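You operate a simulated robot arm through the tools that you are given. There is no shell and no other tool. Be economical: measure what you need, move in short steps, check, and stop when the job is done.

Carry out the task below with a simulated two-armed robot. There is one attempt and no reset: what you move stays moved.

TASK
Load spools R7, R1 and R2 on the long board and carry it to the pipes at 75 cm.
Fine: lay it across the two pipes on the blue rack; the spools stay upright on it.

Only the result counts: the job must be done as asked and must still hold three seconds after the hand-in. Knocking over, shifting, dropping, spilling or breaking anything else fails it.

THE ROBOT
Two 7-joint arms with two-finger parallel grippers on one trunk, on a base that drives. Base frame: it is fixed to the floor where the robot stands at the start and does not move with it; the origin is under the middle of the robot, x ahead of it, y to its left, z up; the surface under the hand at the start is at about z = 1220. Units: mm, rad, N and s.
The left shoulder is at the start at [70, 134, 1301], the right one opposite. With the tool pointing down near the work surface each hand reaches from about 100 to 620 mm from the robot's upright axis, wherever it stands, measured 20 degrees to its own side. Places, roughly: 75 cm socket on the yellow plate [800, 1000, 800]; red pipe [500, 1250, 750]; top of the long board [500, -200, 1200]. Payload 1.57 kg a hand.
The TCP of each hand is the grasp point between the finger pads, 30 mm short of the fingertips. In the tool frame z runs along the fingers and y along their closing line. Largest opening 80 mm; finger width 17, thickness 12; the body of the gripper, 40 by 82 mm, starts 80 mm behind the TCP.
Orientation is that of the tool frame in the base frame, as a unit quaternion [w, x, y, z]. With the fingers straight down and closing along the base's y, the tool's x points along the base's -x, its y along +y and its z along -z.

THE INTERFACE
- The arms move only by the tool play_rows. It takes "left_targets", "right_targets" or both (then of equal length, played together; a hand with none holds still); each is text: rows parted by semicolons, each of 7 numbers parted by spaces: the closure in counts, from 0 (fully open) to 255 (shut), then the shift along the tool's x, y, z in mm, then the turn, a rotation vector about the tool's x, y, z in rad. In form: fingers x y z rx ry rz; .... A call has 1 to 8 rows; each row is the pose to reach, as a shift and turn from the pose commanded when the call began, along the tool's axes at that moment. Each row takes 0.2 s and may step no farther than 50 mm and 0.15 rad from the row before; otherwise, or with a gripper value out of range, the whole call is refused. A pose out of reach is approached as far as the arm can. The call stops where the force on the tool passes 40 N (or 10 N more than at its start, if that is more) or the arm is blocked; 0.2 s more then pass. Each finger travels about 153 mm/s and halts on what it meets, pressing with about 31 N; the grip force reading is that of the motor and also rises with nothing between the fingers. The clock runs only during rows and for 0.2 s after the last one: add rows that repeat a pose to give the fingers time. It gives the time, the measured TCP pose, the force on the tool (base axes), the opening and the grip force at its end, in the units of the frame above (readings bear some noise), with the torque about the TCP (base axes, N m) and any sound that the robot's microphone picked up, and new pictures: "pictures" is both (left out), scene, wrist or none (wrist: the cameras of the hands that moved).
- Cameras (640 x 400 px; columns grow to the right, rows downward): "scene" is now at [140.4, -21.9, 1551.3]; the picture's right is [-0.24, -0.97, 0.00], its down [-0.37, 0.09, -0.93] and it looks along [0.90, -0.22, -0.38] (base axes); focal length 214 px, centre (320, 200). "left" rides on the left gripper at [72, 7, -122] in its tool frame; the picture's right is [-0.09, 1.00, 0.00], its down [-0.84, -0.08, -0.54] and it looks along [-0.54, -0.05, 0.84] (tool axes); focal length 238 px, centre (320, 200). "right" rides on the right gripper at [72, -7, -122] in its tool frame; the picture's right is [0.09, 1.00, 0.00], its down [-0.84, 0.08, -0.54] and it looks along [-0.54, 0.05, 0.84] (tool axes); focal length 238 px, centre (320, 200). There is no depth. A picture from a camera that has moved, and an enlarged one, comes with that camera's place and axes in the base frame and with its lens.
- lift_body(by): slides the trunk up (or, below 0, down) by that many mm; the arms and the scene camera ride with it, the base frame stays. It gives what a move gives, with no picture.
- base_move(legs): drives the robot by 1 to 6 legs, each [ahead, left, turn to the left] in mm, mm and rad, along the robot's own axes; the way and the turn of a leg run together, so that a leg with both is an arc; at most 1500 mm and 3.142 rad a leg. The arms and the cameras ride along, it lands a little off, and it stops where it bumps. It gives what a move gives, and a new picture of the scene camera.
- turn_head(pan, tilt): turns the head with the scene camera to pan (to the left, within 1.501 rad either way) and tilt (down, from -0.506 to 1.204), counted from straight ahead of the robot. It gives what a move gives, and a new picture of the scene camera.
- zoom(camera, box): a new picture of the part [left, top, right, bottom] of that camera's present view, enlarged. The clock stands still meanwhile.
- close_job(): hands the job in; it is judged then, once.

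Go step by step. Nothing tells you exact positions but the pictures and the camera data: compare them with the known pose of the tool, close in by small moves and look again before you grip or let go. The budget is 120 turns and 260 pictures, counting those below and the enlarged ones. Unless the task says otherwise, let go and move clear before handing in, and close with one line.

The tools are called after ">>>" by a JSON object that holds its "api" and its "payload". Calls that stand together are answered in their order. play_rows: Moves the arms, as the interface text tells. Its arguments: {"type":"object","properties":{"left_targets":{"type":"string"},"right_targets":{"type":"string"},"pictures":{"type":"string","enum":["both","scene","wrist","none"]}},"required":[]} The other tools are called the same way: lift_body (by) slides the trunk up or down; base_move (legs) drives the base; turn_head (pan, tilt) turns the head that bears the scene camera; zoom (camera, box) takes an enlarged picture of a part of a camera's view; close_job () hands the job in.

At the start:

```text
time: 0.0
left_tcp_pos: [402.3, 178.0, 1451.7]
left_tool_rot: [0.0, 0.0, 1.0, 0.0]
left_force: [0.8, 0.1, -0.8]
left_moment: [-0.04, -0.03, -0.03]
left_opening: 80.1
left_grip_force: 0.0
right_tcp_pos: [411.1, -182.0, 1450.6]
right_tool_rot: [0.0, -0.001, 1.0, 0.0]
right_force: [-0.3, -0.1, 0.1]
right_moment: [-0.01, 0.01, -0.02]
right_opening: 80.0
right_grip_force: 0.0
trunk travel left (down, up): [-875.0, 65.0]
robot x, y, heading: [1.4, 0.2, -0.0]
head pan, tilt: [-0.237, 0.386]
```

scene: 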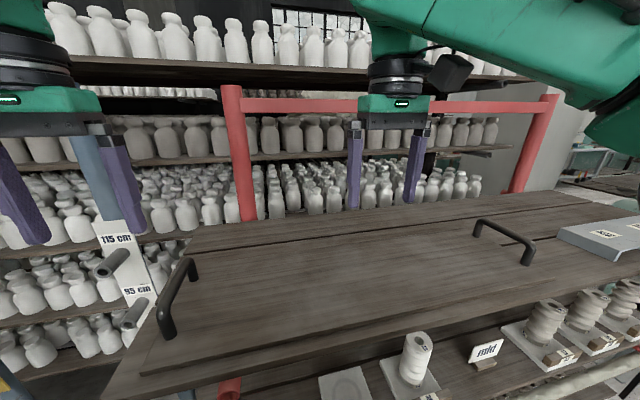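
right: 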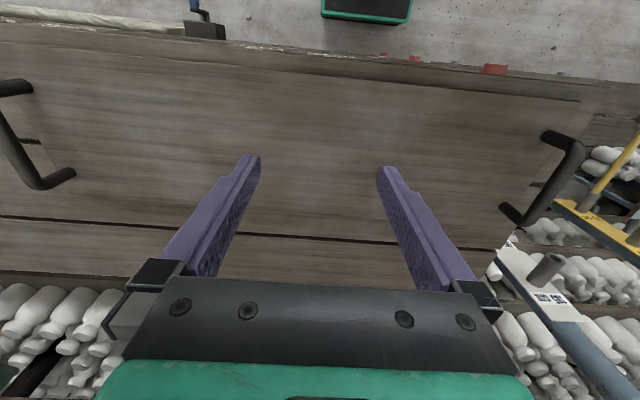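
left: 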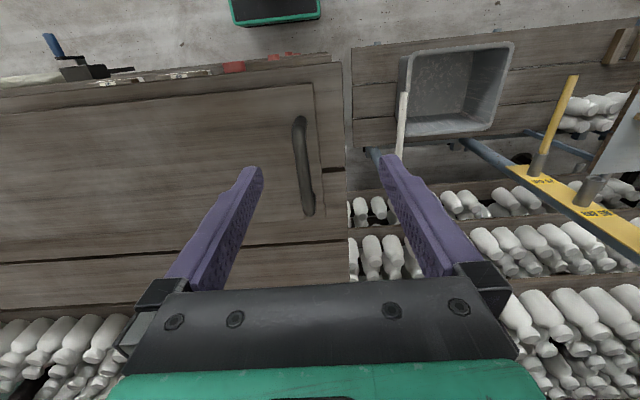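

I see a long board with two handles on a bench, spools on a near shelf, and rack pipes to the left. I'll look around with the head first.

>>> {"api": "turn_head", "payload": {"pan": -0.6, "tilt": 0.9}}

>>> {"api": "turn_head", "payload": {"pan": 0.6, "tilt": 0.7}}

>>> {"api": "turn_head", "payload": {"pan": 1.3, "tilt": 0.6}}

>>> {"api": "turn_head", "payload": {"pan": -1.3, "tilt": 0.6}}

```text
time: 0.9
left_tcp_pos: [402.1, 177.5, 1451.1]
left_tool_rot: [-0.001, 0.0, 1.0, 0.0]
left_force: [-0.7, -0.2, -0.1]
left_moment: [0.04, 0.0, 0.01]
left_opening: 80.0
left_grip_force: 0.0
right_tcp_pos: [410.0, -182.6, 1450.4]
right_tool_rot: [0.001, 0.0, 1.0, -0.001]
right_force: [0.9, 0.2, 0.0]
right_moment: [-0.01, -0.01, 0.04]
right_opening: 80.2
right_grip_force: 0.0
trunk travel left (down, up): [-875.0, 65.0]
robot x, y, heading: [2.4, 0.3, 0.002]
head pan, tilt: [-0.6, 0.901]
camera scene: at [112.5, -42.7, 1507.0], right [-0.56, -0.83, 0.0], down [-0.65, 0.44, -0.62], along [0.51, -0.35, -0.78], focal length 214 px, centre (320, 200)
```

scene: 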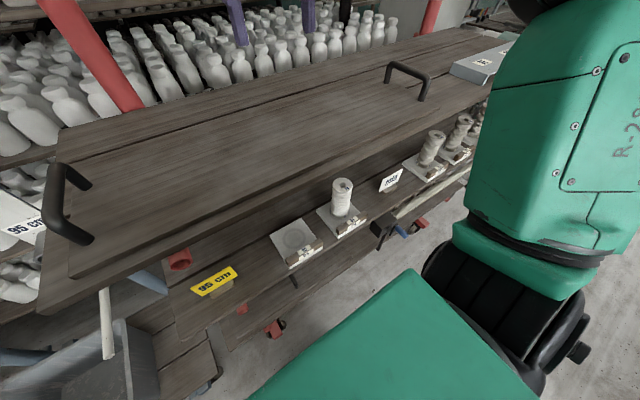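

```text
time: 2.3
left_tcp_pos: [402.0, 177.3, 1451.3]
left_tool_rot: [-0.001, 0.0, 1.0, 0.0]
left_force: [-0.2, 0.3, 0.1]
left_moment: [0.05, 0.0, -0.01]
left_opening: 80.3
left_grip_force: 0.0
right_tcp_pos: [410.0, -182.9, 1450.3]
right_tool_rot: [0.0, 0.0, 1.0, 0.0]
right_force: [-0.2, -0.7, 0.6]
right_moment: [0.01, 0.0, -0.02]
right_opening: 79.9
right_grip_force: 0.1
trunk travel left (down, up): [-875.0, 65.0]
robot x, y, heading: [-0.9, -2.8, -0.002]
head pan, tilt: [0.6, 0.7]
camera scene: at [120.4, 47.8, 1523.1], right [0.56, -0.83, 0.0], down [-0.53, -0.36, -0.76], along [0.63, 0.43, -0.64], focal length 214 px, centre (320, 200)
```

scene: 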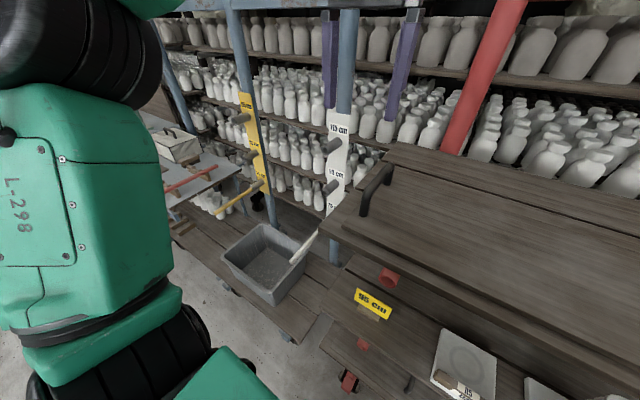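

```text
time: 3.4
left_tcp_pos: [402.5, 176.9, 1451.0]
left_tool_rot: [0.001, -0.001, 1.0, 0.0]
left_force: [0.0, 0.3, 0.2]
left_moment: [0.0, 0.01, -0.01]
left_opening: 80.3
left_grip_force: 0.0
right_tcp_pos: [410.1, -183.2, 1451.5]
right_tool_rot: [0.0, -0.001, 1.0, -0.001]
right_force: [-0.4, 0.2, -0.3]
right_moment: [-0.01, 0.0, 0.01]
right_opening: 80.2
right_grip_force: 0.0
trunk travel left (down, up): [-875.0, 65.0]
robot x, y, heading: [-0.5, -1.8, -0.002]
head pan, tilt: [1.3, 0.6]
camera scene: at [73.9, 85.0, 1531.7], right [0.96, -0.27, 0.0], down [-0.15, -0.54, -0.83], along [0.22, 0.79, -0.57], focal length 214 px, centre (320, 200)
```

scene: 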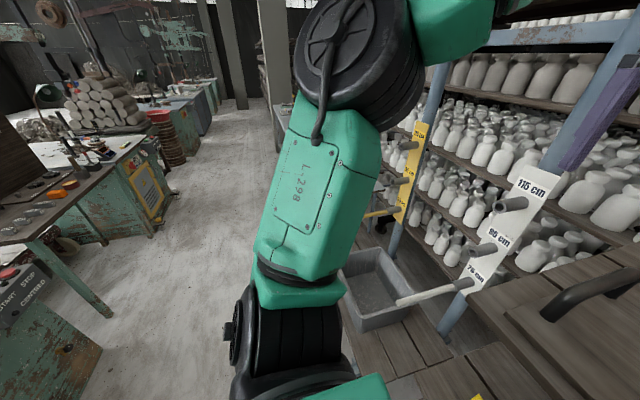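

```text
time: 5.7
left_tcp_pos: [401.8, 177.4, 1450.8]
left_tool_rot: [0.0, 0.0, 1.0, 0.0]
left_force: [-0.4, -0.1, 0.4]
left_moment: [-0.04, 0.01, -0.01]
left_opening: 79.9
left_grip_force: 0.1
right_tcp_pos: [411.1, -183.7, 1451.0]
right_tool_rot: [0.0, 0.0, 1.0, 0.0]
right_force: [0.0, 0.2, 0.6]
right_moment: [-0.01, -0.02, 0.01]
right_opening: 80.0
right_grip_force: 0.1
trunk travel left (down, up): [-875.0, 65.0]
robot x, y, heading: [2.4, -0.1, 0.0]
head pan, tilt: [-1.3, 0.6]
camera scene: at [73.9, -85.3, 1531.7], right [-0.96, -0.27, 0.0], down [-0.15, 0.54, -0.83], along [0.22, -0.8, -0.56], focal length 214 px, centre (320, 200)
```

scene: 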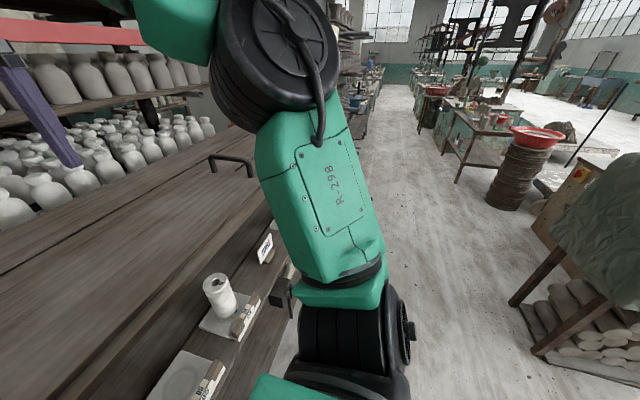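

The rack has a white plate and a yellow plate; I'll zoom on the plates, the spools and their labels.

>>> {"api": "turn_head", "payload": {"pan": 0.75, "tilt": 0.5}}

>>> {"api": "zoom", "payload": {"camera": "scene", "box": [160, 80, 320, 180]}}

>>> {"api": "zoom", "payload": {"camera": "scene", "box": [240, 100, 480, 250]}}

>>> {"api": "turn_head", "payload": {"pan": -0.7, "tilt": 0.6}}

>>> {"api": "zoom", "payload": {"camera": "scene", "box": [240, 180, 480, 330]}}

```text
time: 7.7
left_tcp_pos: [403.5, 176.9, 1450.9]
left_tool_rot: [0.0, 0.0, 1.0, 0.0]
left_force: [0.8, -0.3, 0.4]
left_moment: [0.0, 0.01, 0.02]
left_opening: 79.8
left_grip_force: 0.1
right_tcp_pos: [409.5, -183.0, 1450.4]
right_tool_rot: [-0.001, 0.0, 1.0, 0.0]
right_force: [0.1, 0.3, 0.4]
right_moment: [-0.04, 0.02, 0.04]
right_opening: 79.7
right_grip_force: 0.1
trunk travel left (down, up): [-875.0, 65.0]
robot x, y, heading: [2.7, -1.6, 0.001]
head pan, tilt: [0.75, 0.499]
camera scene: at [116.8, 61.9, 1540.8], right [0.68, -0.73, 0.0], down [-0.35, -0.33, -0.88], along [0.64, 0.6, -0.48], focal length 214 px, centre (320, 200)
```

scene: 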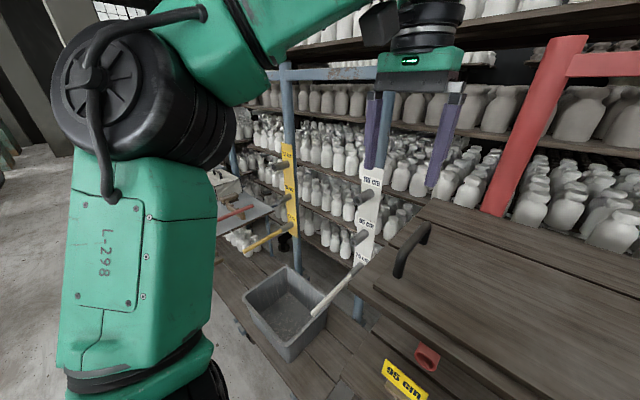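

```text
4.00 times, centred on (240, 130) of scene
camera zoom: at [116.8, 61.9, 1540.8], right [0.68, -0.73, 0.0], down [-0.35, -0.33, -0.88], along [0.64, 0.6, -0.48], focal length 858 px, centre (640, 480)
```

zoom: 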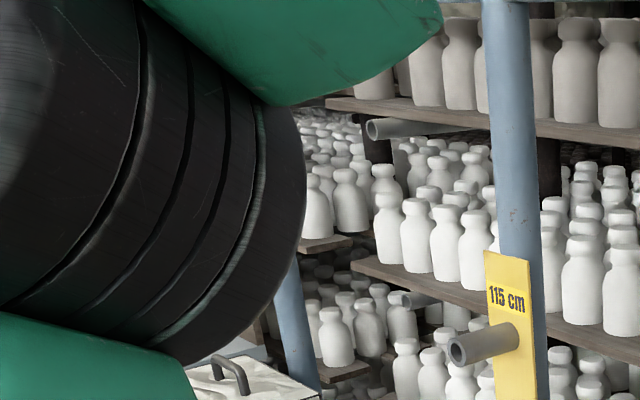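

```text
2.67 times, centred on (360, 175) of scene
camera zoom: at [116.8, 61.9, 1540.8], right [0.68, -0.73, 0.0], down [-0.35, -0.33, -0.88], along [0.64, 0.6, -0.48], focal length 572 px, centre (213, 267)
```

zoom: 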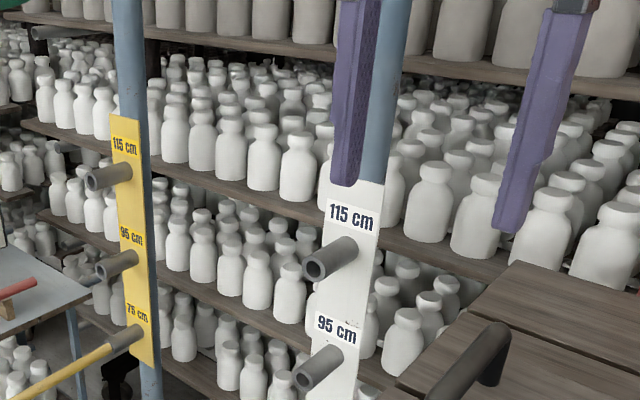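

```text
time: 9.3
left_tcp_pos: [401.9, 177.6, 1450.5]
left_tool_rot: [0.0, 0.0, 1.0, 0.0]
left_force: [0.0, 0.6, 0.2]
left_moment: [-0.01, 0.0, 0.01]
left_opening: 79.8
left_grip_force: 0.1
right_tcp_pos: [410.6, -182.7, 1450.5]
right_tool_rot: [0.0, 0.0, 1.0, 0.0]
right_force: [-0.4, 0.1, 0.4]
right_moment: [-0.02, -0.01, 0.01]
right_opening: 79.9
right_grip_force: 0.1
trunk travel left (down, up): [-875.0, 65.0]
robot x, y, heading: [-2.6, -1.3, 0.002]
head pan, tilt: [-0.7, 0.6]
camera scene: at [117.9, -57.0, 1531.7], right [-0.64, -0.77, 0.0], down [-0.43, 0.36, -0.83], along [0.63, -0.53, -0.56], focal length 214 px, centre (320, 200)
```

scene: 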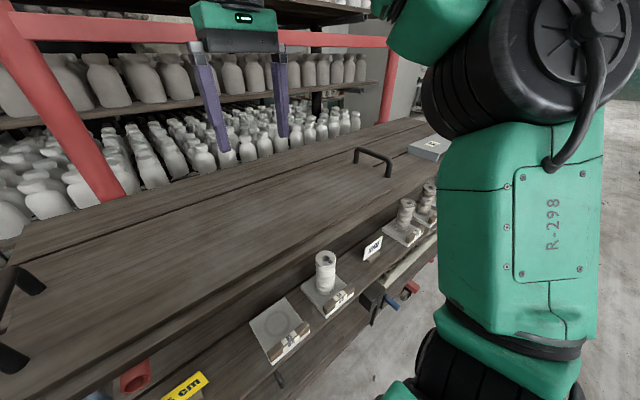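

```text
2.67 times, centred on (360, 255) of scene
camera zoom: at [117.9, -57.0, 1531.7], right [-0.64, -0.77, 0.0], down [-0.43, 0.36, -0.83], along [0.63, -0.53, -0.56], focal length 572 px, centre (213, 53)
```

zoom: 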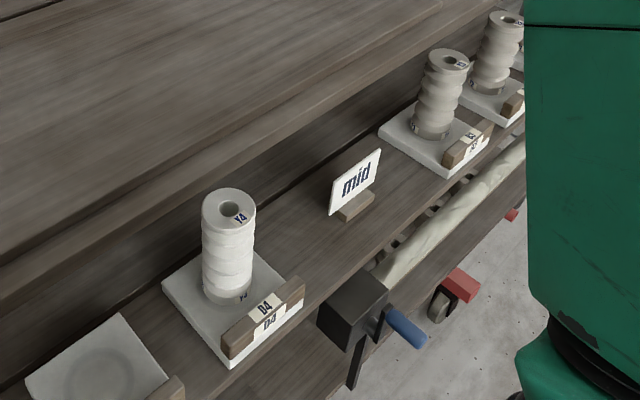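

Yellow pipe is in the yellow 75 cm socket; white likewise probably. I'll slide right to see the spool labels.

>>> {"api": "base_move", "payload": {"legs": [[0, -450, 0]]}}

>>> {"api": "turn_head", "payload": {"pan": -0.3, "tilt": 0.85}}

>>> {"api": "zoom", "payload": {"camera": "scene", "box": [160, 150, 480, 350]}}

```text
time: 12.0
left_tcp_pos: [402.3, -268.9, 1450.9]
left_tool_rot: [0.001, 0.0, 1.0, -0.001]
left_force: [0.2, 0.0, -0.2]
left_moment: [-0.03, 0.03, 0.0]
left_opening: 80.1
left_grip_force: 0.0
right_tcp_pos: [411.3, -628.7, 1451.7]
right_tool_rot: [0.0, 0.0, 1.0, 0.0]
right_force: [0.6, 0.4, -0.2]
right_moment: [0.01, 0.0, -0.03]
right_opening: 80.2
right_grip_force: 0.1
trunk travel left (down, up): [-875.0, 65.0]
robot x, y, heading: [-5.4, -446.5, -0.005]
head pan, tilt: [-0.7, 0.6]
camera scene: at [117.5, -501.7, 1531.8], right [-0.64, -0.76, 0.0], down [-0.43, 0.36, -0.83], along [0.63, -0.53, -0.56], focal length 214 px, centre (320, 200)
```

scene: 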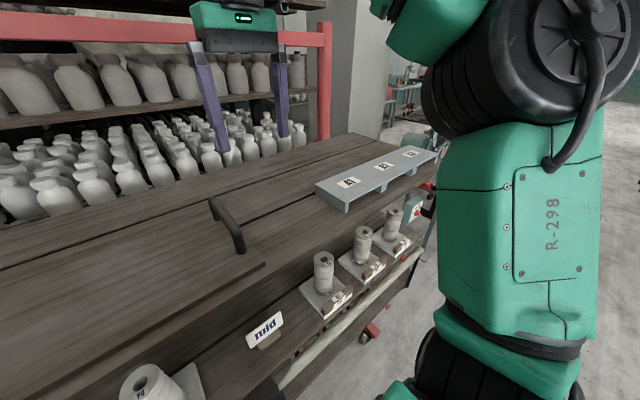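

```text
time: 12.9
left_tcp_pos: [402.9, -271.0, 1450.5]
left_tool_rot: [-0.001, 0.0, 1.0, 0.001]
left_force: [0.4, -0.5, 0.6]
left_moment: [0.02, 0.01, -0.02]
left_opening: 80.0
left_grip_force: 0.0
right_tcp_pos: [409.2, -630.9, 1451.5]
right_tool_rot: [-0.001, 0.001, 1.0, 0.0]
right_force: [-0.1, 0.7, -0.6]
right_moment: [-0.02, 0.04, -0.02]
right_opening: 79.8
right_grip_force: 0.0
trunk travel left (down, up): [-875.0, 65.0]
robot x, y, heading: [-3.4, -448.6, 0.005]
head pan, tilt: [-0.3, 0.85]
camera scene: at [124.6, -471.4, 1510.8], right [-0.3, -0.95, 0.0], down [-0.72, 0.22, -0.66], along [0.63, -0.2, -0.75], focal length 214 px, centre (320, 200)
```

scene: 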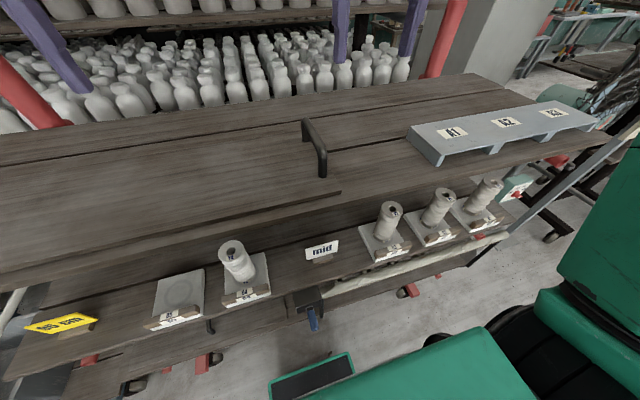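

```text
2.00 times, centred on (320, 250) of scene
camera zoom: at [124.6, -471.4, 1510.8], right [-0.3, -0.95, 0.0], down [-0.72, 0.22, -0.66], along [0.63, -0.2, -0.75], focal length 429 px, centre (320, 100)
```

zoom: 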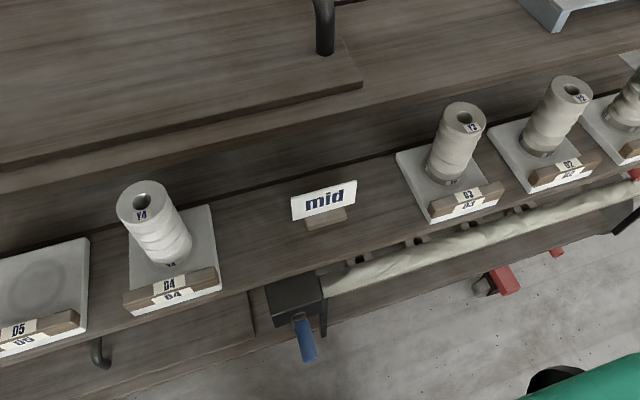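

The labels on the mid shelf need a closer read.

>>> {"api": "zoom", "payload": {"camera": "scene", "box": [350, 160, 510, 260]}}

>>> {"api": "zoom", "payload": {"camera": "scene", "box": [140, 230, 300, 330]}}

>>> {"api": "turn_head", "payload": {"pan": -0.3, "tilt": 1.2}}

>>> {"api": "turn_head", "payload": {"pan": -1.0, "tilt": 0.5}}

```text
4.00 times, centred on (430, 210) of scene
camera zoom: at [124.6, -471.4, 1510.8], right [-0.3, -0.95, 0.0], down [-0.72, 0.22, -0.66], along [0.63, -0.2, -0.75], focal length 858 px, centre (-120, 160)
```

zoom: 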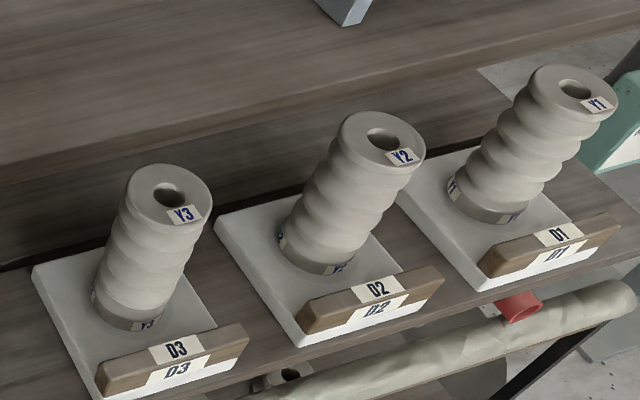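

```text
4.00 times, centred on (220, 280) of scene
camera zoom: at [124.6, -471.4, 1510.8], right [-0.3, -0.95, 0.0], down [-0.72, 0.22, -0.66], along [0.63, -0.2, -0.75], focal length 858 px, centre (720, -120)
```

zoom: 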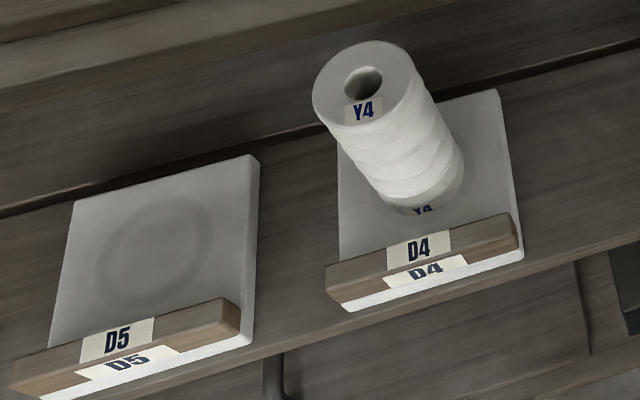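

```text
time: 13.7
left_tcp_pos: [400.4, -270.9, 1451.3]
left_tool_rot: [0.0, -0.001, 1.0, 0.0]
left_force: [-0.1, -0.6, -0.2]
left_moment: [-0.01, 0.02, -0.01]
left_opening: 79.7
left_grip_force: 0.1
right_tcp_pos: [409.5, -629.8, 1451.8]
right_tool_rot: [0.0, 0.001, 1.0, 0.0]
right_force: [0.0, 0.3, 0.4]
right_moment: [-0.02, 0.01, 0.03]
right_opening: 80.2
right_grip_force: 0.2
trunk travel left (down, up): [-875.0, 65.0]
robot x, y, heading: [-1.7, -450.4, -0.001]
head pan, tilt: [-0.3, 1.201]
camera scene: at [103.3, -464.3, 1487.1], right [-0.3, -0.95, 0.0], down [-0.89, 0.28, -0.36], along [0.35, -0.11, -0.93], focal length 214 px, centre (320, 200)
```

scene: 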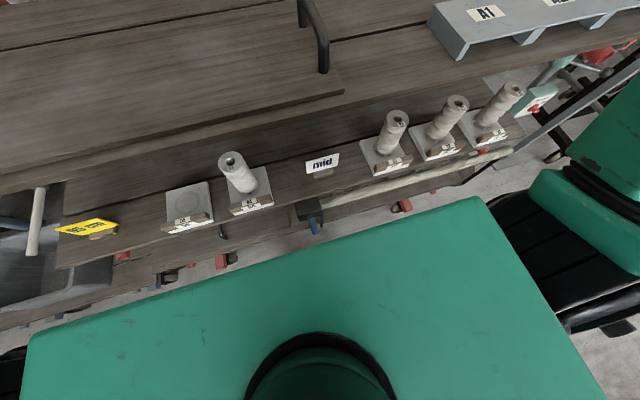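

```text
time: 14.8
left_tcp_pos: [402.2, -270.5, 1450.8]
left_tool_rot: [0.0, 0.0, 1.0, 0.0]
left_force: [-0.4, 0.2, 0.0]
left_moment: [0.04, -0.04, 0.01]
left_opening: 79.8
left_grip_force: 0.0
right_tcp_pos: [410.5, -630.1, 1451.0]
right_tool_rot: [0.0, 0.001, 1.0, 0.0]
right_force: [-0.4, -0.7, 0.4]
right_moment: [-0.01, -0.01, 0.0]
right_opening: 79.8
right_grip_force: 0.0
trunk travel left (down, up): [-875.0, 65.0]
robot x, y, heading: [0.0, -444.3, -0.002]
head pan, tilt: [-1.0, 0.499]
camera scene: at [99.0, -523.9, 1540.7], right [-0.84, -0.54, 0.0], down [-0.26, 0.4, -0.88], along [0.47, -0.74, -0.48], focal length 214 px, centre (320, 200)
```

scene: 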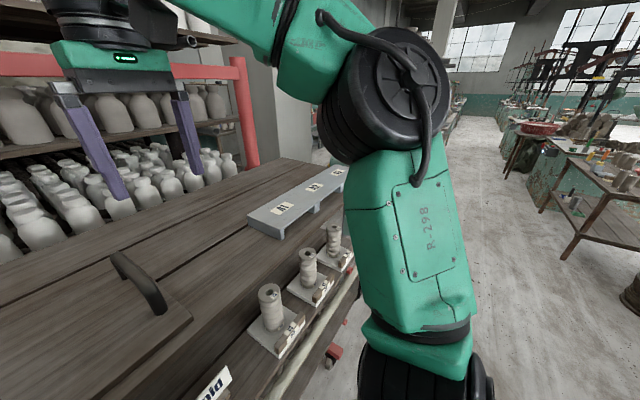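

No R spools here; there must be other tiers. I'll back off and look lower.

>>> {"api": "base_move", "payload": {"legs": [[-700, 250, 0]]}}

>>> {"api": "lift_body", "payload": {"by": -500}}

>>> {"api": "turn_head", "payload": {"pan": 0, "tilt": 0.35}}

```text
time: 18.8
left_tcp_pos: [-303.5, -16.2, 1449.1]
left_tool_rot: [-0.001, -0.006, 1.0, -0.001]
left_force: [-0.3, -0.3, 0.0]
left_moment: [0.0, 0.03, -0.02]
left_opening: 79.7
left_grip_force: 0.1
right_tcp_pos: [-291.8, -375.2, 1450.8]
right_tool_rot: [-0.002, -0.006, 1.0, 0.0]
right_force: [-0.2, -0.7, -0.6]
right_moment: [0.02, 0.0, 0.03]
right_opening: 79.7
right_grip_force: 0.1
trunk travel left (down, up): [-875.0, 65.0]
robot x, y, heading: [-702.5, -198.4, 0.015]
head pan, tilt: [-1.0, 0.499]
camera scene: at [-603.5, -272.9, 1540.6], right [-0.84, -0.55, 0.0], down [-0.26, 0.4, -0.88], along [0.48, -0.73, -0.48], focal length 214 px, centre (320, 200)
```

scene: 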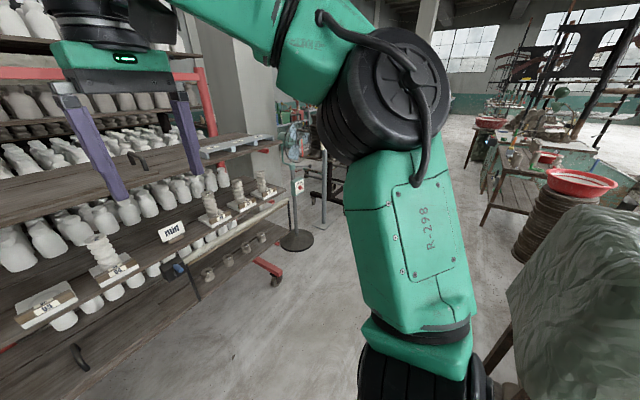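

```text
refused: -500 is not a number from -400 to 400
```

```text
time: 20.1
left_tcp_pos: [-304.6, -15.2, 1451.3]
left_tool_rot: [0.0, -0.006, 1.0, 0.0]
left_force: [0.1, 0.6, 0.7]
left_moment: [0.01, 0.01, -0.03]
left_opening: 79.9
left_grip_force: 0.0
right_tcp_pos: [-293.7, -374.3, 1450.6]
right_tool_rot: [-0.001, -0.006, 1.0, 0.0]
right_force: [0.5, 0.1, 1.4]
right_moment: [0.01, -0.02, 0.0]
right_opening: 80.1
right_grip_force: 0.2
trunk travel left (down, up): [-875.0, 65.0]
robot x, y, heading: [-707.1, -193.3, 0.01]
head pan, tilt: [0.0, 0.351]
camera scene: at [-561.9, -195.5, 1554.4], right [0.01, -1.0, 0.0], down [-0.34, 0.0, -0.94], along [0.94, 0.01, -0.34], focal length 214 px, centre (320, 200)
```

scene: 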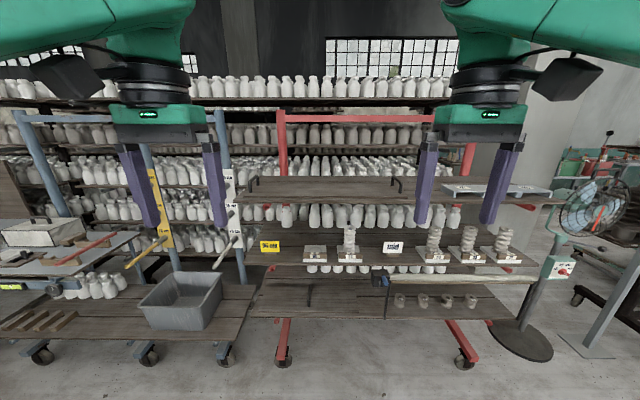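

Now the overview shows items on the low shelf on the right. Zoom.

>>> {"api": "zoom", "payload": {"camera": "scene", "box": [380, 220, 540, 320]}}

>>> {"api": "zoom", "payload": {"camera": "scene", "box": [240, 220, 400, 320]}}

>>> {"api": "zoom", "payload": {"camera": "scene", "box": [0, 170, 240, 320]}}

>>> {"api": "lift_body", "payload": {"by": -400}}

>>> {"api": "turn_head", "payload": {"pan": -0.2, "tilt": 0.5}}

>>> {"api": "zoom", "payload": {"camera": "scene", "box": [160, 100, 480, 300]}}

```text
4.00 times, centred on (460, 270) of scene
camera zoom: at [-561.9, -195.5, 1554.4], right [0.01, -1.0, 0.0], down [-0.34, 0.0, -0.94], along [0.94, 0.01, -0.34], focal length 858 px, centre (-240, -80)
```

zoom: 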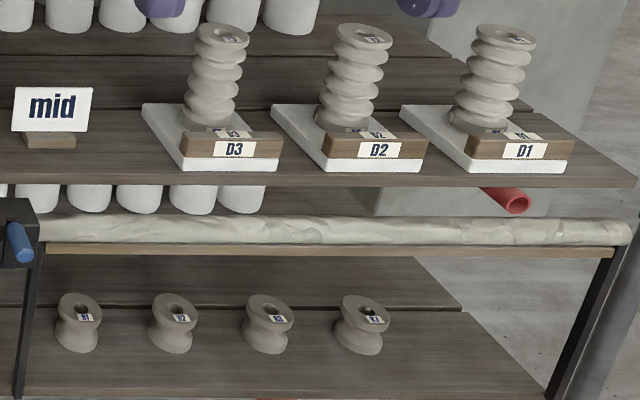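

```text
4.00 times, centred on (320, 270) of scene
camera zoom: at [-561.9, -195.5, 1554.4], right [0.01, -1.0, 0.0], down [-0.34, 0.0, -0.94], along [0.94, 0.01, -0.34], focal length 858 px, centre (320, -80)
```

zoom: 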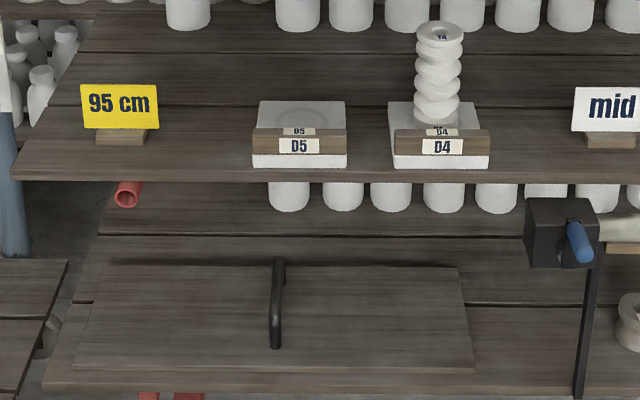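

```text
2.67 times, centred on (120, 245) of scene
camera zoom: at [-561.9, -195.5, 1554.4], right [0.01, -1.0, 0.0], down [-0.34, 0.0, -0.94], along [0.94, 0.01, -0.34], focal length 572 px, centre (853, 80)
```

zoom: 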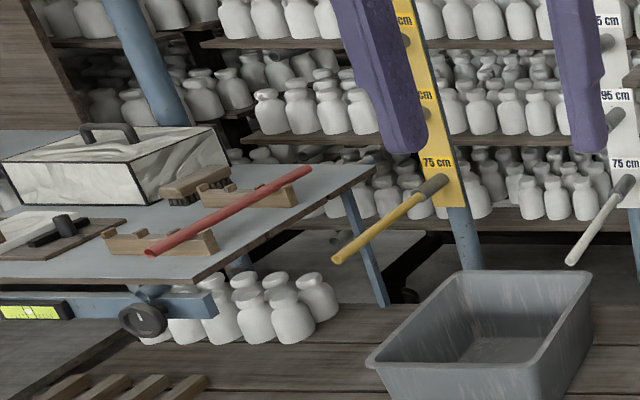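

```text
time: 23.9
left_tcp_pos: [-306.5, -15.0, 1050.3]
left_tool_rot: [0.0, -0.006, 1.0, 0.0]
left_force: [0.9, 0.4, 1.1]
left_moment: [-0.02, -0.01, -0.01]
left_opening: 80.0
left_grip_force: 0.1
right_tcp_pos: [-292.6, -375.7, 1051.3]
right_tool_rot: [0.0, -0.006, 1.0, 0.0]
right_force: [-0.1, 0.4, 0.6]
right_moment: [-0.02, 0.01, 0.01]
right_opening: 80.0
right_grip_force: 0.0
trunk travel left (down, up): [-475.0, 465.0]
robot x, y, heading: [-704.0, -199.7, 0.013]
head pan, tilt: [0.0, 0.351]
```

```text
time: 24.6
left_tcp_pos: [-305.3, -13.8, 1050.6]
left_tool_rot: [0.0, -0.006, 1.0, 0.0]
left_force: [0.0, -0.4, 0.2]
left_moment: [-0.01, -0.03, 0.02]
left_opening: 80.0
left_grip_force: 0.0
right_tcp_pos: [-292.0, -374.8, 1050.7]
right_tool_rot: [0.0, -0.006, 1.0, 0.0]
right_force: [0.1, 0.0, 0.4]
right_moment: [0.02, -0.01, -0.04]
right_opening: 80.0
right_grip_force: 0.1
trunk travel left (down, up): [-475.0, 465.0]
robot x, y, heading: [-706.8, -194.9, 0.011]
head pan, tilt: [-0.201, 0.499]
camera scene: at [-566.0, -213.3, 1140.8], right [-0.19, -0.98, 0.0], down [-0.47, 0.09, -0.88], along [0.86, -0.16, -0.48], focal length 214 px, centre (320, 200)
```

scene: 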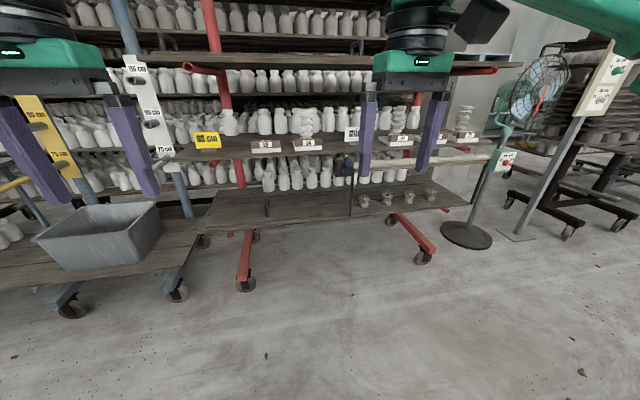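

```text
2.00 times, centred on (320, 200) of scene
camera zoom: at [-566.0, -213.3, 1140.8], right [-0.19, -0.98, 0.0], down [-0.47, 0.09, -0.88], along [0.86, -0.16, -0.48], focal length 429 px, centre (320, 200)
```

zoom: 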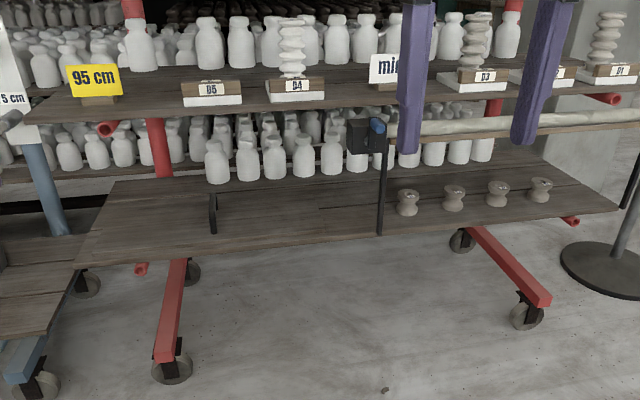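

>>> {"api": "zoom", "payload": {"camera": "scene", "box": [350, 175, 390, 215]}}

>>> {"api": "zoom", "payload": {"camera": "scene", "box": [375, 175, 445, 215]}}

>>> {"api": "base_move", "payload": {"legs": [[300, -250, 0]]}}

>>> {"api": "turn_head", "payload": {"pan": 0, "tilt": 0.7}}

>>> {"api": "zoom", "payload": {"camera": "scene", "box": [220, 100, 460, 250]}}

```text
10.00 times, centred on (370, 195) of scene
camera zoom: at [-566.0, -213.3, 1140.8], right [-0.19, -0.98, 0.0], down [-0.47, 0.09, -0.88], along [0.86, -0.16, -0.48], focal length 2145 px, centre (-180, 250)
```

zoom: 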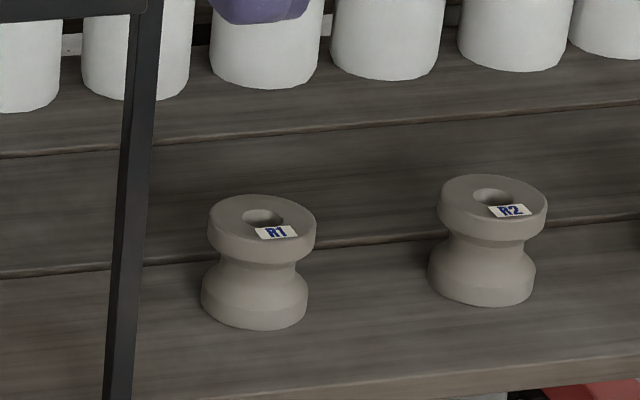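

```text
9.14 times, centred on (410, 195) of scene
camera zoom: at [-566.0, -213.3, 1140.8], right [-0.19, -0.98, 0.0], down [-0.47, 0.09, -0.88], along [0.86, -0.16, -0.48], focal length 1961 px, centre (-503, 246)
```

zoom: 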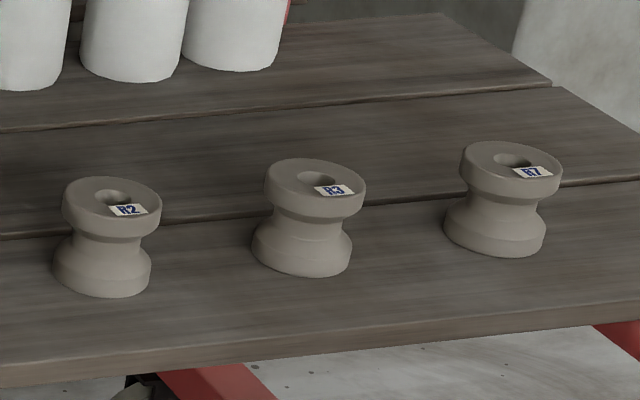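

```text
time: 27.1
left_tcp_pos: [-2.5, -255.1, 1051.0]
left_tool_rot: [0.0, -0.009, 1.0, 0.0]
left_force: [0.8, 0.3, 0.2]
left_moment: [0.01, 0.01, 0.02]
left_opening: 80.0
left_grip_force: 0.0
right_tcp_pos: [14.1, -615.4, 1051.3]
right_tool_rot: [0.001, -0.009, 1.0, 0.0]
right_force: [0.6, -0.2, 0.0]
right_moment: [-0.01, 0.03, 0.01]
right_opening: 80.0
right_grip_force: 0.0
trunk travel left (down, up): [-475.0, 465.0]
robot x, y, heading: [-399.0, -439.9, 0.016]
head pan, tilt: [-0.201, 0.499]
camera scene: at [-261.4, -455.1, 1140.8], right [-0.18, -0.98, 0.0], down [-0.47, 0.09, -0.88], along [0.86, -0.16, -0.48], focal length 214 px, centre (320, 200)
```

scene: 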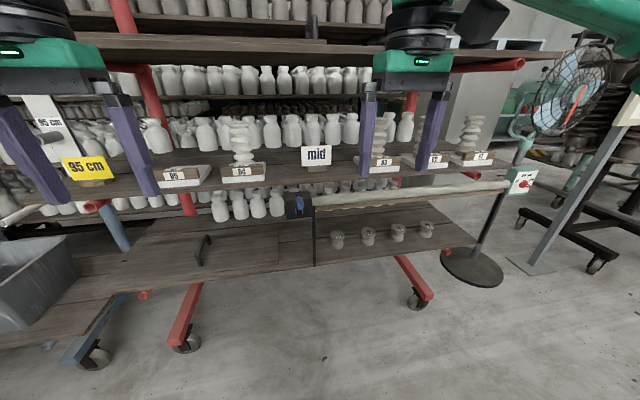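

```text
time: 27.8
left_tcp_pos: [-2.4, -255.4, 1050.5]
left_tool_rot: [0.001, -0.008, 1.0, 0.0]
left_force: [-0.4, 0.4, -0.1]
left_moment: [0.01, 0.0, 0.0]
left_opening: 80.0
left_grip_force: 0.1
right_tcp_pos: [11.7, -616.3, 1050.0]
right_tool_rot: [0.0, -0.009, 1.0, 0.0]
right_force: [0.1, 0.3, -0.1]
right_moment: [0.01, 0.0, 0.01]
right_opening: 80.1
right_grip_force: 0.0
trunk travel left (down, up): [-475.0, 465.0]
robot x, y, heading: [-403.0, -439.4, 0.018]
head pan, tilt: [0.0, 0.7]
camera scene: at [-266.1, -436.9, 1123.1], right [0.02, -1.0, 0.0], down [-0.64, -0.01, -0.77], along [0.77, 0.01, -0.64], focal length 214 px, centre (320, 200)
```

scene: 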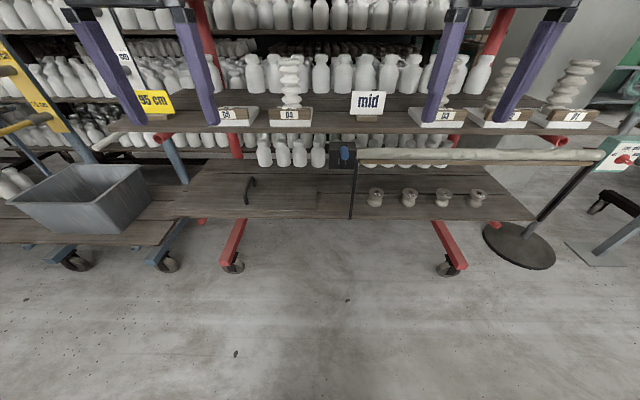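

```text
2.67 times, centred on (340, 175) of scene
camera zoom: at [-266.1, -436.9, 1123.1], right [0.02, -1.0, 0.0], down [-0.64, -0.01, -0.77], along [0.77, 0.01, -0.64], focal length 572 px, centre (267, 267)
```

zoom: 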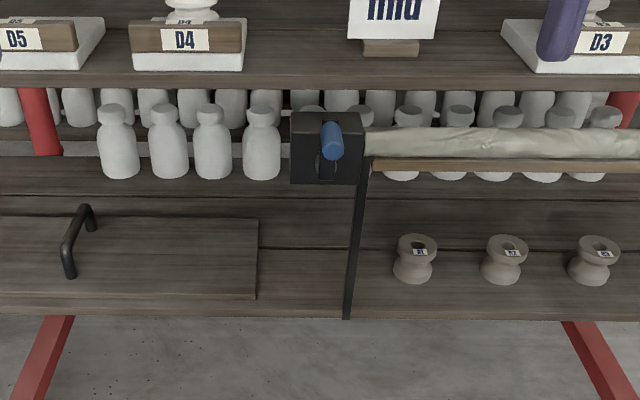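

R1, R2, R3, R7 stand on the low shelf (about z 520, x 430, y −650 to −1070), behind a canvas roller bar at z ≈ 770. I'll tilt the right tool 45° forward, pull both hands back, then lower.

>>> {"api": "play_rows", "payload": {"right_targets": "0 22 0 0 0 -0.131 0; 0 44 0 0 0 -0.262 0; 0 66 0 0 0 -0.393 0; 0 88 0 0 0 -0.524 0; 0 110 0 0 0 -0.655 0; 0 130 0 0 0 -0.785 0; 0 130 0 0 0 -0.785 0", "left_targets": "0 25 0 0 0 0 0; 0 50 0 0 0 0 0; 0 75 0 0 0 0 0; 0 100 0 0 0 0 0; 0 125 0 0 0 0 0; 0 150 0 0 0 0 0; 0 150 0 0 0 0 0", "pictures": "scene"}}

>>> {"api": "lift_body", "payload": {"by": -220}}

```text
time: 29.4
left_tcp_pos: [-138.5, -279.2, 1024.0]
left_tool_rot: [0.0, -0.009, 1.0, 0.0]
left_force: [-0.4, -0.5, 0.1]
left_moment: [0.0, 0.0, 0.03]
left_opening: 79.9
left_grip_force: 0.0
left hand out of reach, approached as far as the arm can: row 3, 4, 5, 6, 7
right_tcp_pos: [-115.5, -618.2, 1050.4]
right_tool_rot: [0.382, -0.008, 0.924, 0.003]
right_force: [-0.7, 0.0, 0.4]
right_moment: [-0.01, 0.0, -0.01]
right_opening: 80.0
right_grip_force: 0.0
trunk travel left (down, up): [-475.0, 465.0]
robot x, y, heading: [-398.8, -438.3, 0.015]
head pan, tilt: [0.0, 0.7]
camera scene: at [-265.4, -436.7, 1123.0], right [0.02, -1.0, 0.0], down [-0.64, -0.01, -0.76], along [0.76, 0.01, -0.64], focal length 214 px, centre (320, 200)
```

scene: 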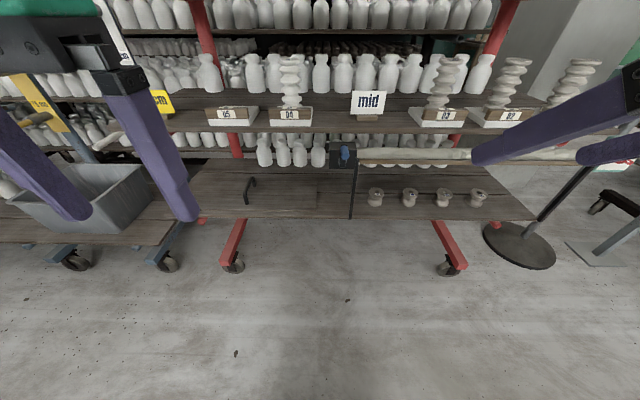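

```text
time: 31.8
left_tcp_pos: [-140.9, -279.2, 803.4]
left_tool_rot: [0.0, -0.009, 1.0, 0.001]
left_force: [-0.4, -0.5, 0.5]
left_moment: [0.05, 0.0, -0.01]
left_opening: 79.7
left_grip_force: 0.0
right_tcp_pos: [-116.7, -618.0, 830.4]
right_tool_rot: [0.383, -0.008, 0.924, 0.003]
right_force: [-0.1, -0.7, -0.5]
right_moment: [-0.03, 0.01, 0.01]
right_opening: 79.9
right_grip_force: 0.1
trunk travel left (down, up): [-255.0, 685.0]
robot x, y, heading: [-402.3, -439.4, 0.019]
head pan, tilt: [0.0, 0.7]
```

>>> {"api": "play_rows", "payload": {"right_targets": "0 28 0 28 0 0 0; 0 56 0 56 0 0 0; 0 84 0 84 0 0 0; 0 112 0 112 0 0 0; 0 140 0 140 0 0 0; 0 140 0 140 0 0 0", "pictures": "none"}}

>>> {"api": "base_move", "payload": {"legs": [[250, -25, -0.018]]}}

>>> {"api": "play_rows", "payload": {"right_targets": "0 0 0 0 0 0 0", "pictures": "wrist"}}

```text
time: 33.2
left_tcp_pos: [-139.1, -279.2, 804.0]
left_tool_rot: [0.001, -0.008, 1.0, 0.0]
left_force: [-0.4, -0.6, 0.9]
left_moment: [0.0, 0.01, 0.03]
left_opening: 80.0
left_grip_force: 0.0
right_tcp_pos: [-76.5, -600.7, 779.4]
right_tool_rot: [0.383, -0.008, 0.924, 0.003]
right_force: [0.2, 0.0, 0.1]
right_moment: [0.0, 0.03, -0.02]
right_opening: 80.0
right_grip_force: 0.0
right hand out of reach, approached as far as the arm can: row 2, 3, 4, 5, 6
trunk travel left (down, up): [-255.0, 685.0]
robot x, y, heading: [-399.8, -439.3, 0.023]
head pan, tilt: [0.0, 0.7]
```

```text
time: 35.0
left_tcp_pos: [119.2, -304.5, 803.7]
left_tool_rot: [0.0, -0.003, 1.0, 0.0]
left_force: [0.0, -0.5, -0.4]
left_moment: [-0.01, -0.02, 0.02]
left_opening: 80.2
left_grip_force: 0.1
right_tcp_pos: [178.6, -625.9, 779.7]
right_tool_rot: [0.38, -0.004, 0.925, 0.003]
right_force: [-0.2, 0.1, -0.1]
right_moment: [0.02, 0.03, 0.0]
right_opening: 80.1
right_grip_force: 0.1
trunk travel left (down, up): [-255.0, 685.0]
robot x, y, heading: [-148.6, -464.1, 0.01]
head pan, tilt: [0.0, 0.7]
camera scene: at [-9.5, -460.0, 903.0], right [0.01, -1.0, 0.0], down [-0.64, 0.0, -0.76], along [0.76, 0.01, -0.64], focal length 214 px, centre (320, 200)
```

scene: 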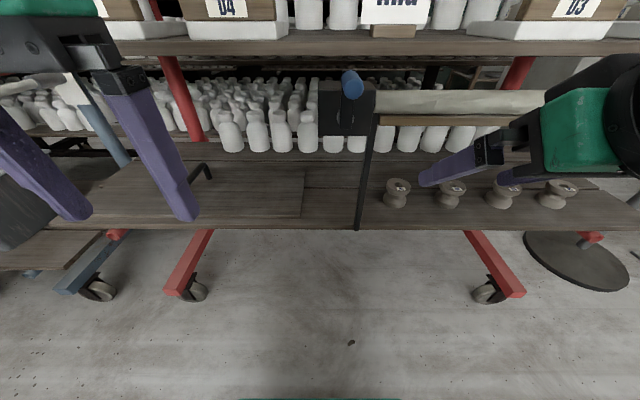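

```text
time: 35.4
left_tcp_pos: [119.4, -305.8, 803.9]
left_tool_rot: [0.0, -0.003, 1.0, 0.0]
left_force: [0.6, -0.2, 0.7]
left_moment: [-0.02, 0.04, 0.0]
left_opening: 80.1
left_grip_force: 0.1
right_tcp_pos: [178.5, -625.4, 778.6]
right_tool_rot: [0.381, -0.003, 0.924, 0.001]
right_force: [-0.3, -0.1, -0.5]
right_moment: [0.01, 0.0, 0.03]
right_opening: 80.2
right_grip_force: 0.1
trunk travel left (down, up): [-255.0, 685.0]
robot x, y, heading: [-143.4, -464.1, 0.006]
head pan, tilt: [0.0, 0.7]
camera right: at [41.4, -633.2, 813.4], right [-0.07, 1.0, -0.06], down [0.21, 0.08, 0.97], along [0.97, 0.06, -0.21], focal length 238 px, centre (320, 200)
```

right: 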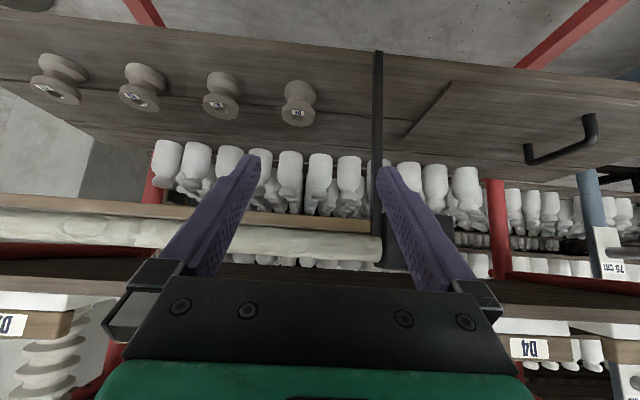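

To get the shelf height accurately I'll zoom now, lower the trunk 200, and zoom again.

>>> {"api": "zoom", "payload": {"camera": "scene", "box": [360, 150, 520, 250]}}

>>> {"api": "lift_body", "payload": {"by": -200}}

>>> {"api": "zoom", "payload": {"camera": "scene", "box": [360, 80, 520, 180]}}

>>> {"api": "zoom", "payload": {"camera": "right", "box": [0, 0, 640, 400]}}

```text
4.00 times, centred on (440, 200) of scene
camera zoom: at [-9.9, -460.0, 903.1], right [0.01, -1.0, 0.0], down [-0.64, 0.0, -0.76], along [0.76, 0.01, -0.64], focal length 858 px, centre (-160, 200)
```

zoom: 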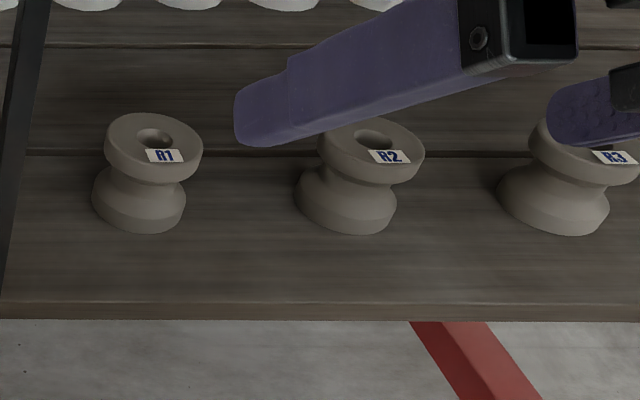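

```text
time: 37.6
left_tcp_pos: [118.9, -303.5, 604.2]
left_tool_rot: [0.0, -0.004, 1.0, 0.0]
left_force: [-0.4, -0.3, 0.1]
left_moment: [0.01, 0.02, 0.0]
left_opening: 80.3
left_grip_force: 0.1
right_tcp_pos: [178.5, -623.8, 578.5]
right_tool_rot: [0.383, -0.004, 0.924, 0.002]
right_force: [-0.2, 0.2, -0.1]
right_moment: [0.0, -0.01, 0.0]
right_opening: 80.0
right_grip_force: 0.0
trunk travel left (down, up): [-55.0, 885.0]
robot x, y, heading: [-143.6, -462.6, 0.002]
head pan, tilt: [0.0, 0.7]
```

```text
4.00 times, centred on (440, 130) of scene
camera zoom: at [-10.0, -460.0, 703.1], right [0.01, -1.0, 0.0], down [-0.64, 0.0, -0.76], along [0.76, 0.01, -0.64], focal length 858 px, centre (-160, 480)
```

zoom: 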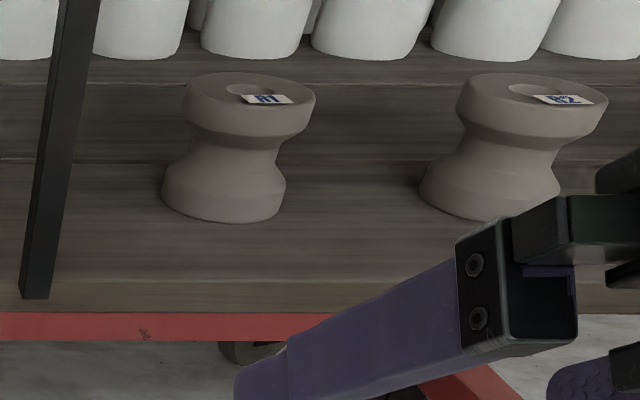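

```text
1.00 times, centred on (320, 200) of right (not enlarged: the box is as wide or as high as the picture)
camera zoom: at [41.4, -633.2, 613.5], right [-0.07, 1.0, -0.06], down [0.21, 0.08, 0.97], along [0.97, 0.06, -0.21], focal length 238 px, centre (320, 200)
```

zoom: 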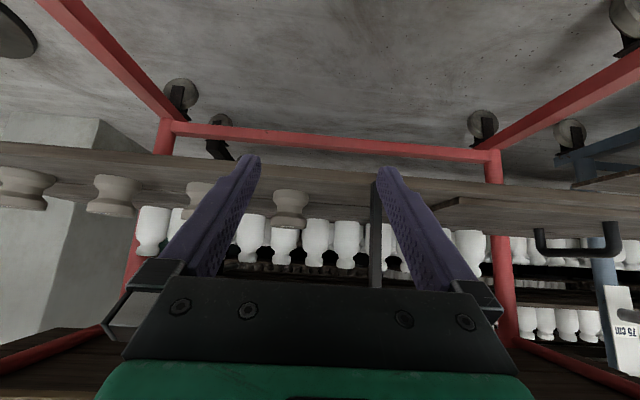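

R1's top centre computes to (436, −657, 578), shelf z ≈ 521, rim Ø65. I drive closer, then check centring.

>>> {"api": "base_move", "payload": {"legs": [[120, -33, 0]]}}

>>> {"api": "play_rows", "payload": {"right_targets": "0 0 0 0 0 0 0", "pictures": "wrist"}}

```text
time: 38.8
left_tcp_pos: [239.0, -337.0, 603.4]
left_tool_rot: [0.0, -0.003, 1.0, 0.0]
left_force: [-0.4, -0.4, -0.1]
left_moment: [0.01, 0.02, 0.0]
left_opening: 80.0
left_grip_force: 0.0
right_tcp_pos: [299.3, -659.5, 579.1]
right_tool_rot: [0.383, -0.001, 0.924, 0.001]
right_force: [0.2, -0.6, 0.2]
right_moment: [0.02, 0.0, 0.01]
right_opening: 80.2
right_grip_force: 0.1
trunk travel left (down, up): [-55.0, 885.0]
robot x, y, heading: [-22.6, -492.3, 0.001]
head pan, tilt: [0.0, 0.7]
camera scene: at [111.0, -492.7, 703.1], right [0.0, -1.0, 0.0], down [-0.64, 0.0, -0.76], along [0.76, 0.0, -0.64], focal length 214 px, centre (320, 200)
```

scene: 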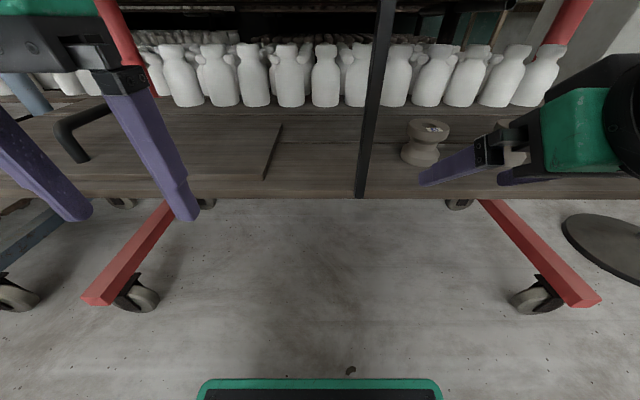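

```text
time: 39.2
left_tcp_pos: [239.6, -336.7, 604.0]
left_tool_rot: [0.001, -0.003, 1.0, 0.0]
left_force: [0.6, -0.5, -0.3]
left_moment: [0.02, 0.0, -0.04]
left_opening: 79.9
left_grip_force: 0.1
right_tcp_pos: [298.2, -659.2, 579.0]
right_tool_rot: [0.382, -0.001, 0.924, 0.0]
right_force: [0.0, -0.3, 0.3]
right_moment: [0.02, 0.01, -0.01]
right_opening: 80.2
right_grip_force: 0.1
trunk travel left (down, up): [-55.0, 885.0]
robot x, y, heading: [-24.2, -492.5, 0.007]
head pan, tilt: [0.0, 0.7]
camera right: at [161.8, -666.1, 613.5], right [-0.07, 1.0, -0.06], down [0.21, 0.08, 0.97], along [0.98, 0.05, -0.21], focal length 238 px, centre (320, 200)
```

right: 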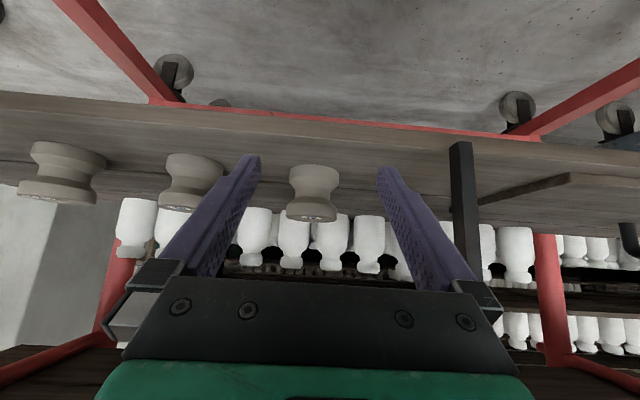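

Centred on R1. I advance over it at rim height.

>>> {"api": "play_rows", "payload": {"right_targets": "0 -18 0 21 0 0 0; 0 -36 0 42 0 0 0; 0 -54 0 62 0 0 0; 0 -72 0 82 0 0 0; 0 -82 0 93 0 0 0; 0 -91 0 104 0 0 0; 0 -91 0 104 0 0 0"}}

```text
time: 40.8
left_tcp_pos: [239.8, -338.1, 602.7]
left_tool_rot: [0.0, -0.002, 1.0, -0.001]
left_force: [-0.7, -0.2, 0.3]
left_moment: [-0.02, -0.05, -0.02]
left_opening: 80.0
left_grip_force: 0.1
right_tcp_pos: [438.4, -656.8, 569.3]
right_tool_rot: [0.383, -0.002, 0.924, 0.001]
right_force: [0.0, -0.1, -0.9]
right_moment: [-0.01, 0.06, 0.0]
right_opening: 79.9
right_grip_force: 0.1
trunk travel left (down, up): [-55.0, 885.0]
robot x, y, heading: [-25.7, -493.7, 0.001]
head pan, tilt: [0.0, 0.7]
camera scene: at [111.0, -492.7, 703.1], right [0.0, -1.0, 0.0], down [-0.64, 0.0, -0.76], along [0.76, 0.0, -0.64], focal length 214 px, centre (320, 200)
camera right: at [301.3, -664.4, 605.0], right [-0.07, 1.0, -0.06], down [0.21, 0.08, 0.97], along [0.98, 0.05, -0.21], focal length 238 px, centre (320, 200)
```

scene: 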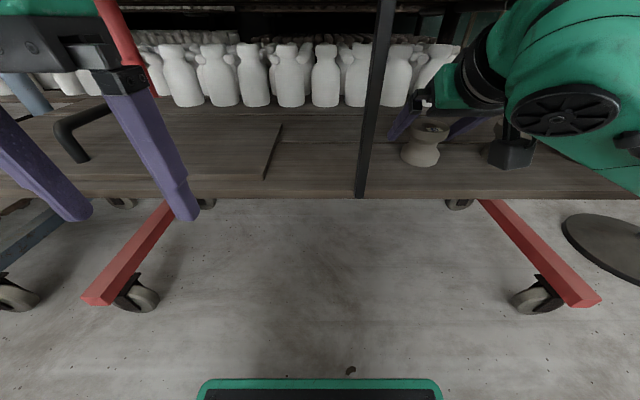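
right: 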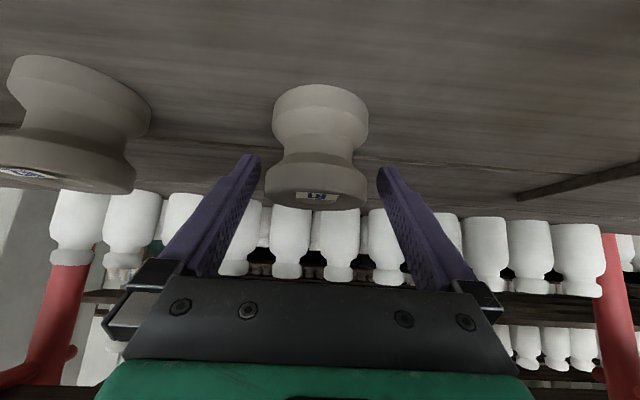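

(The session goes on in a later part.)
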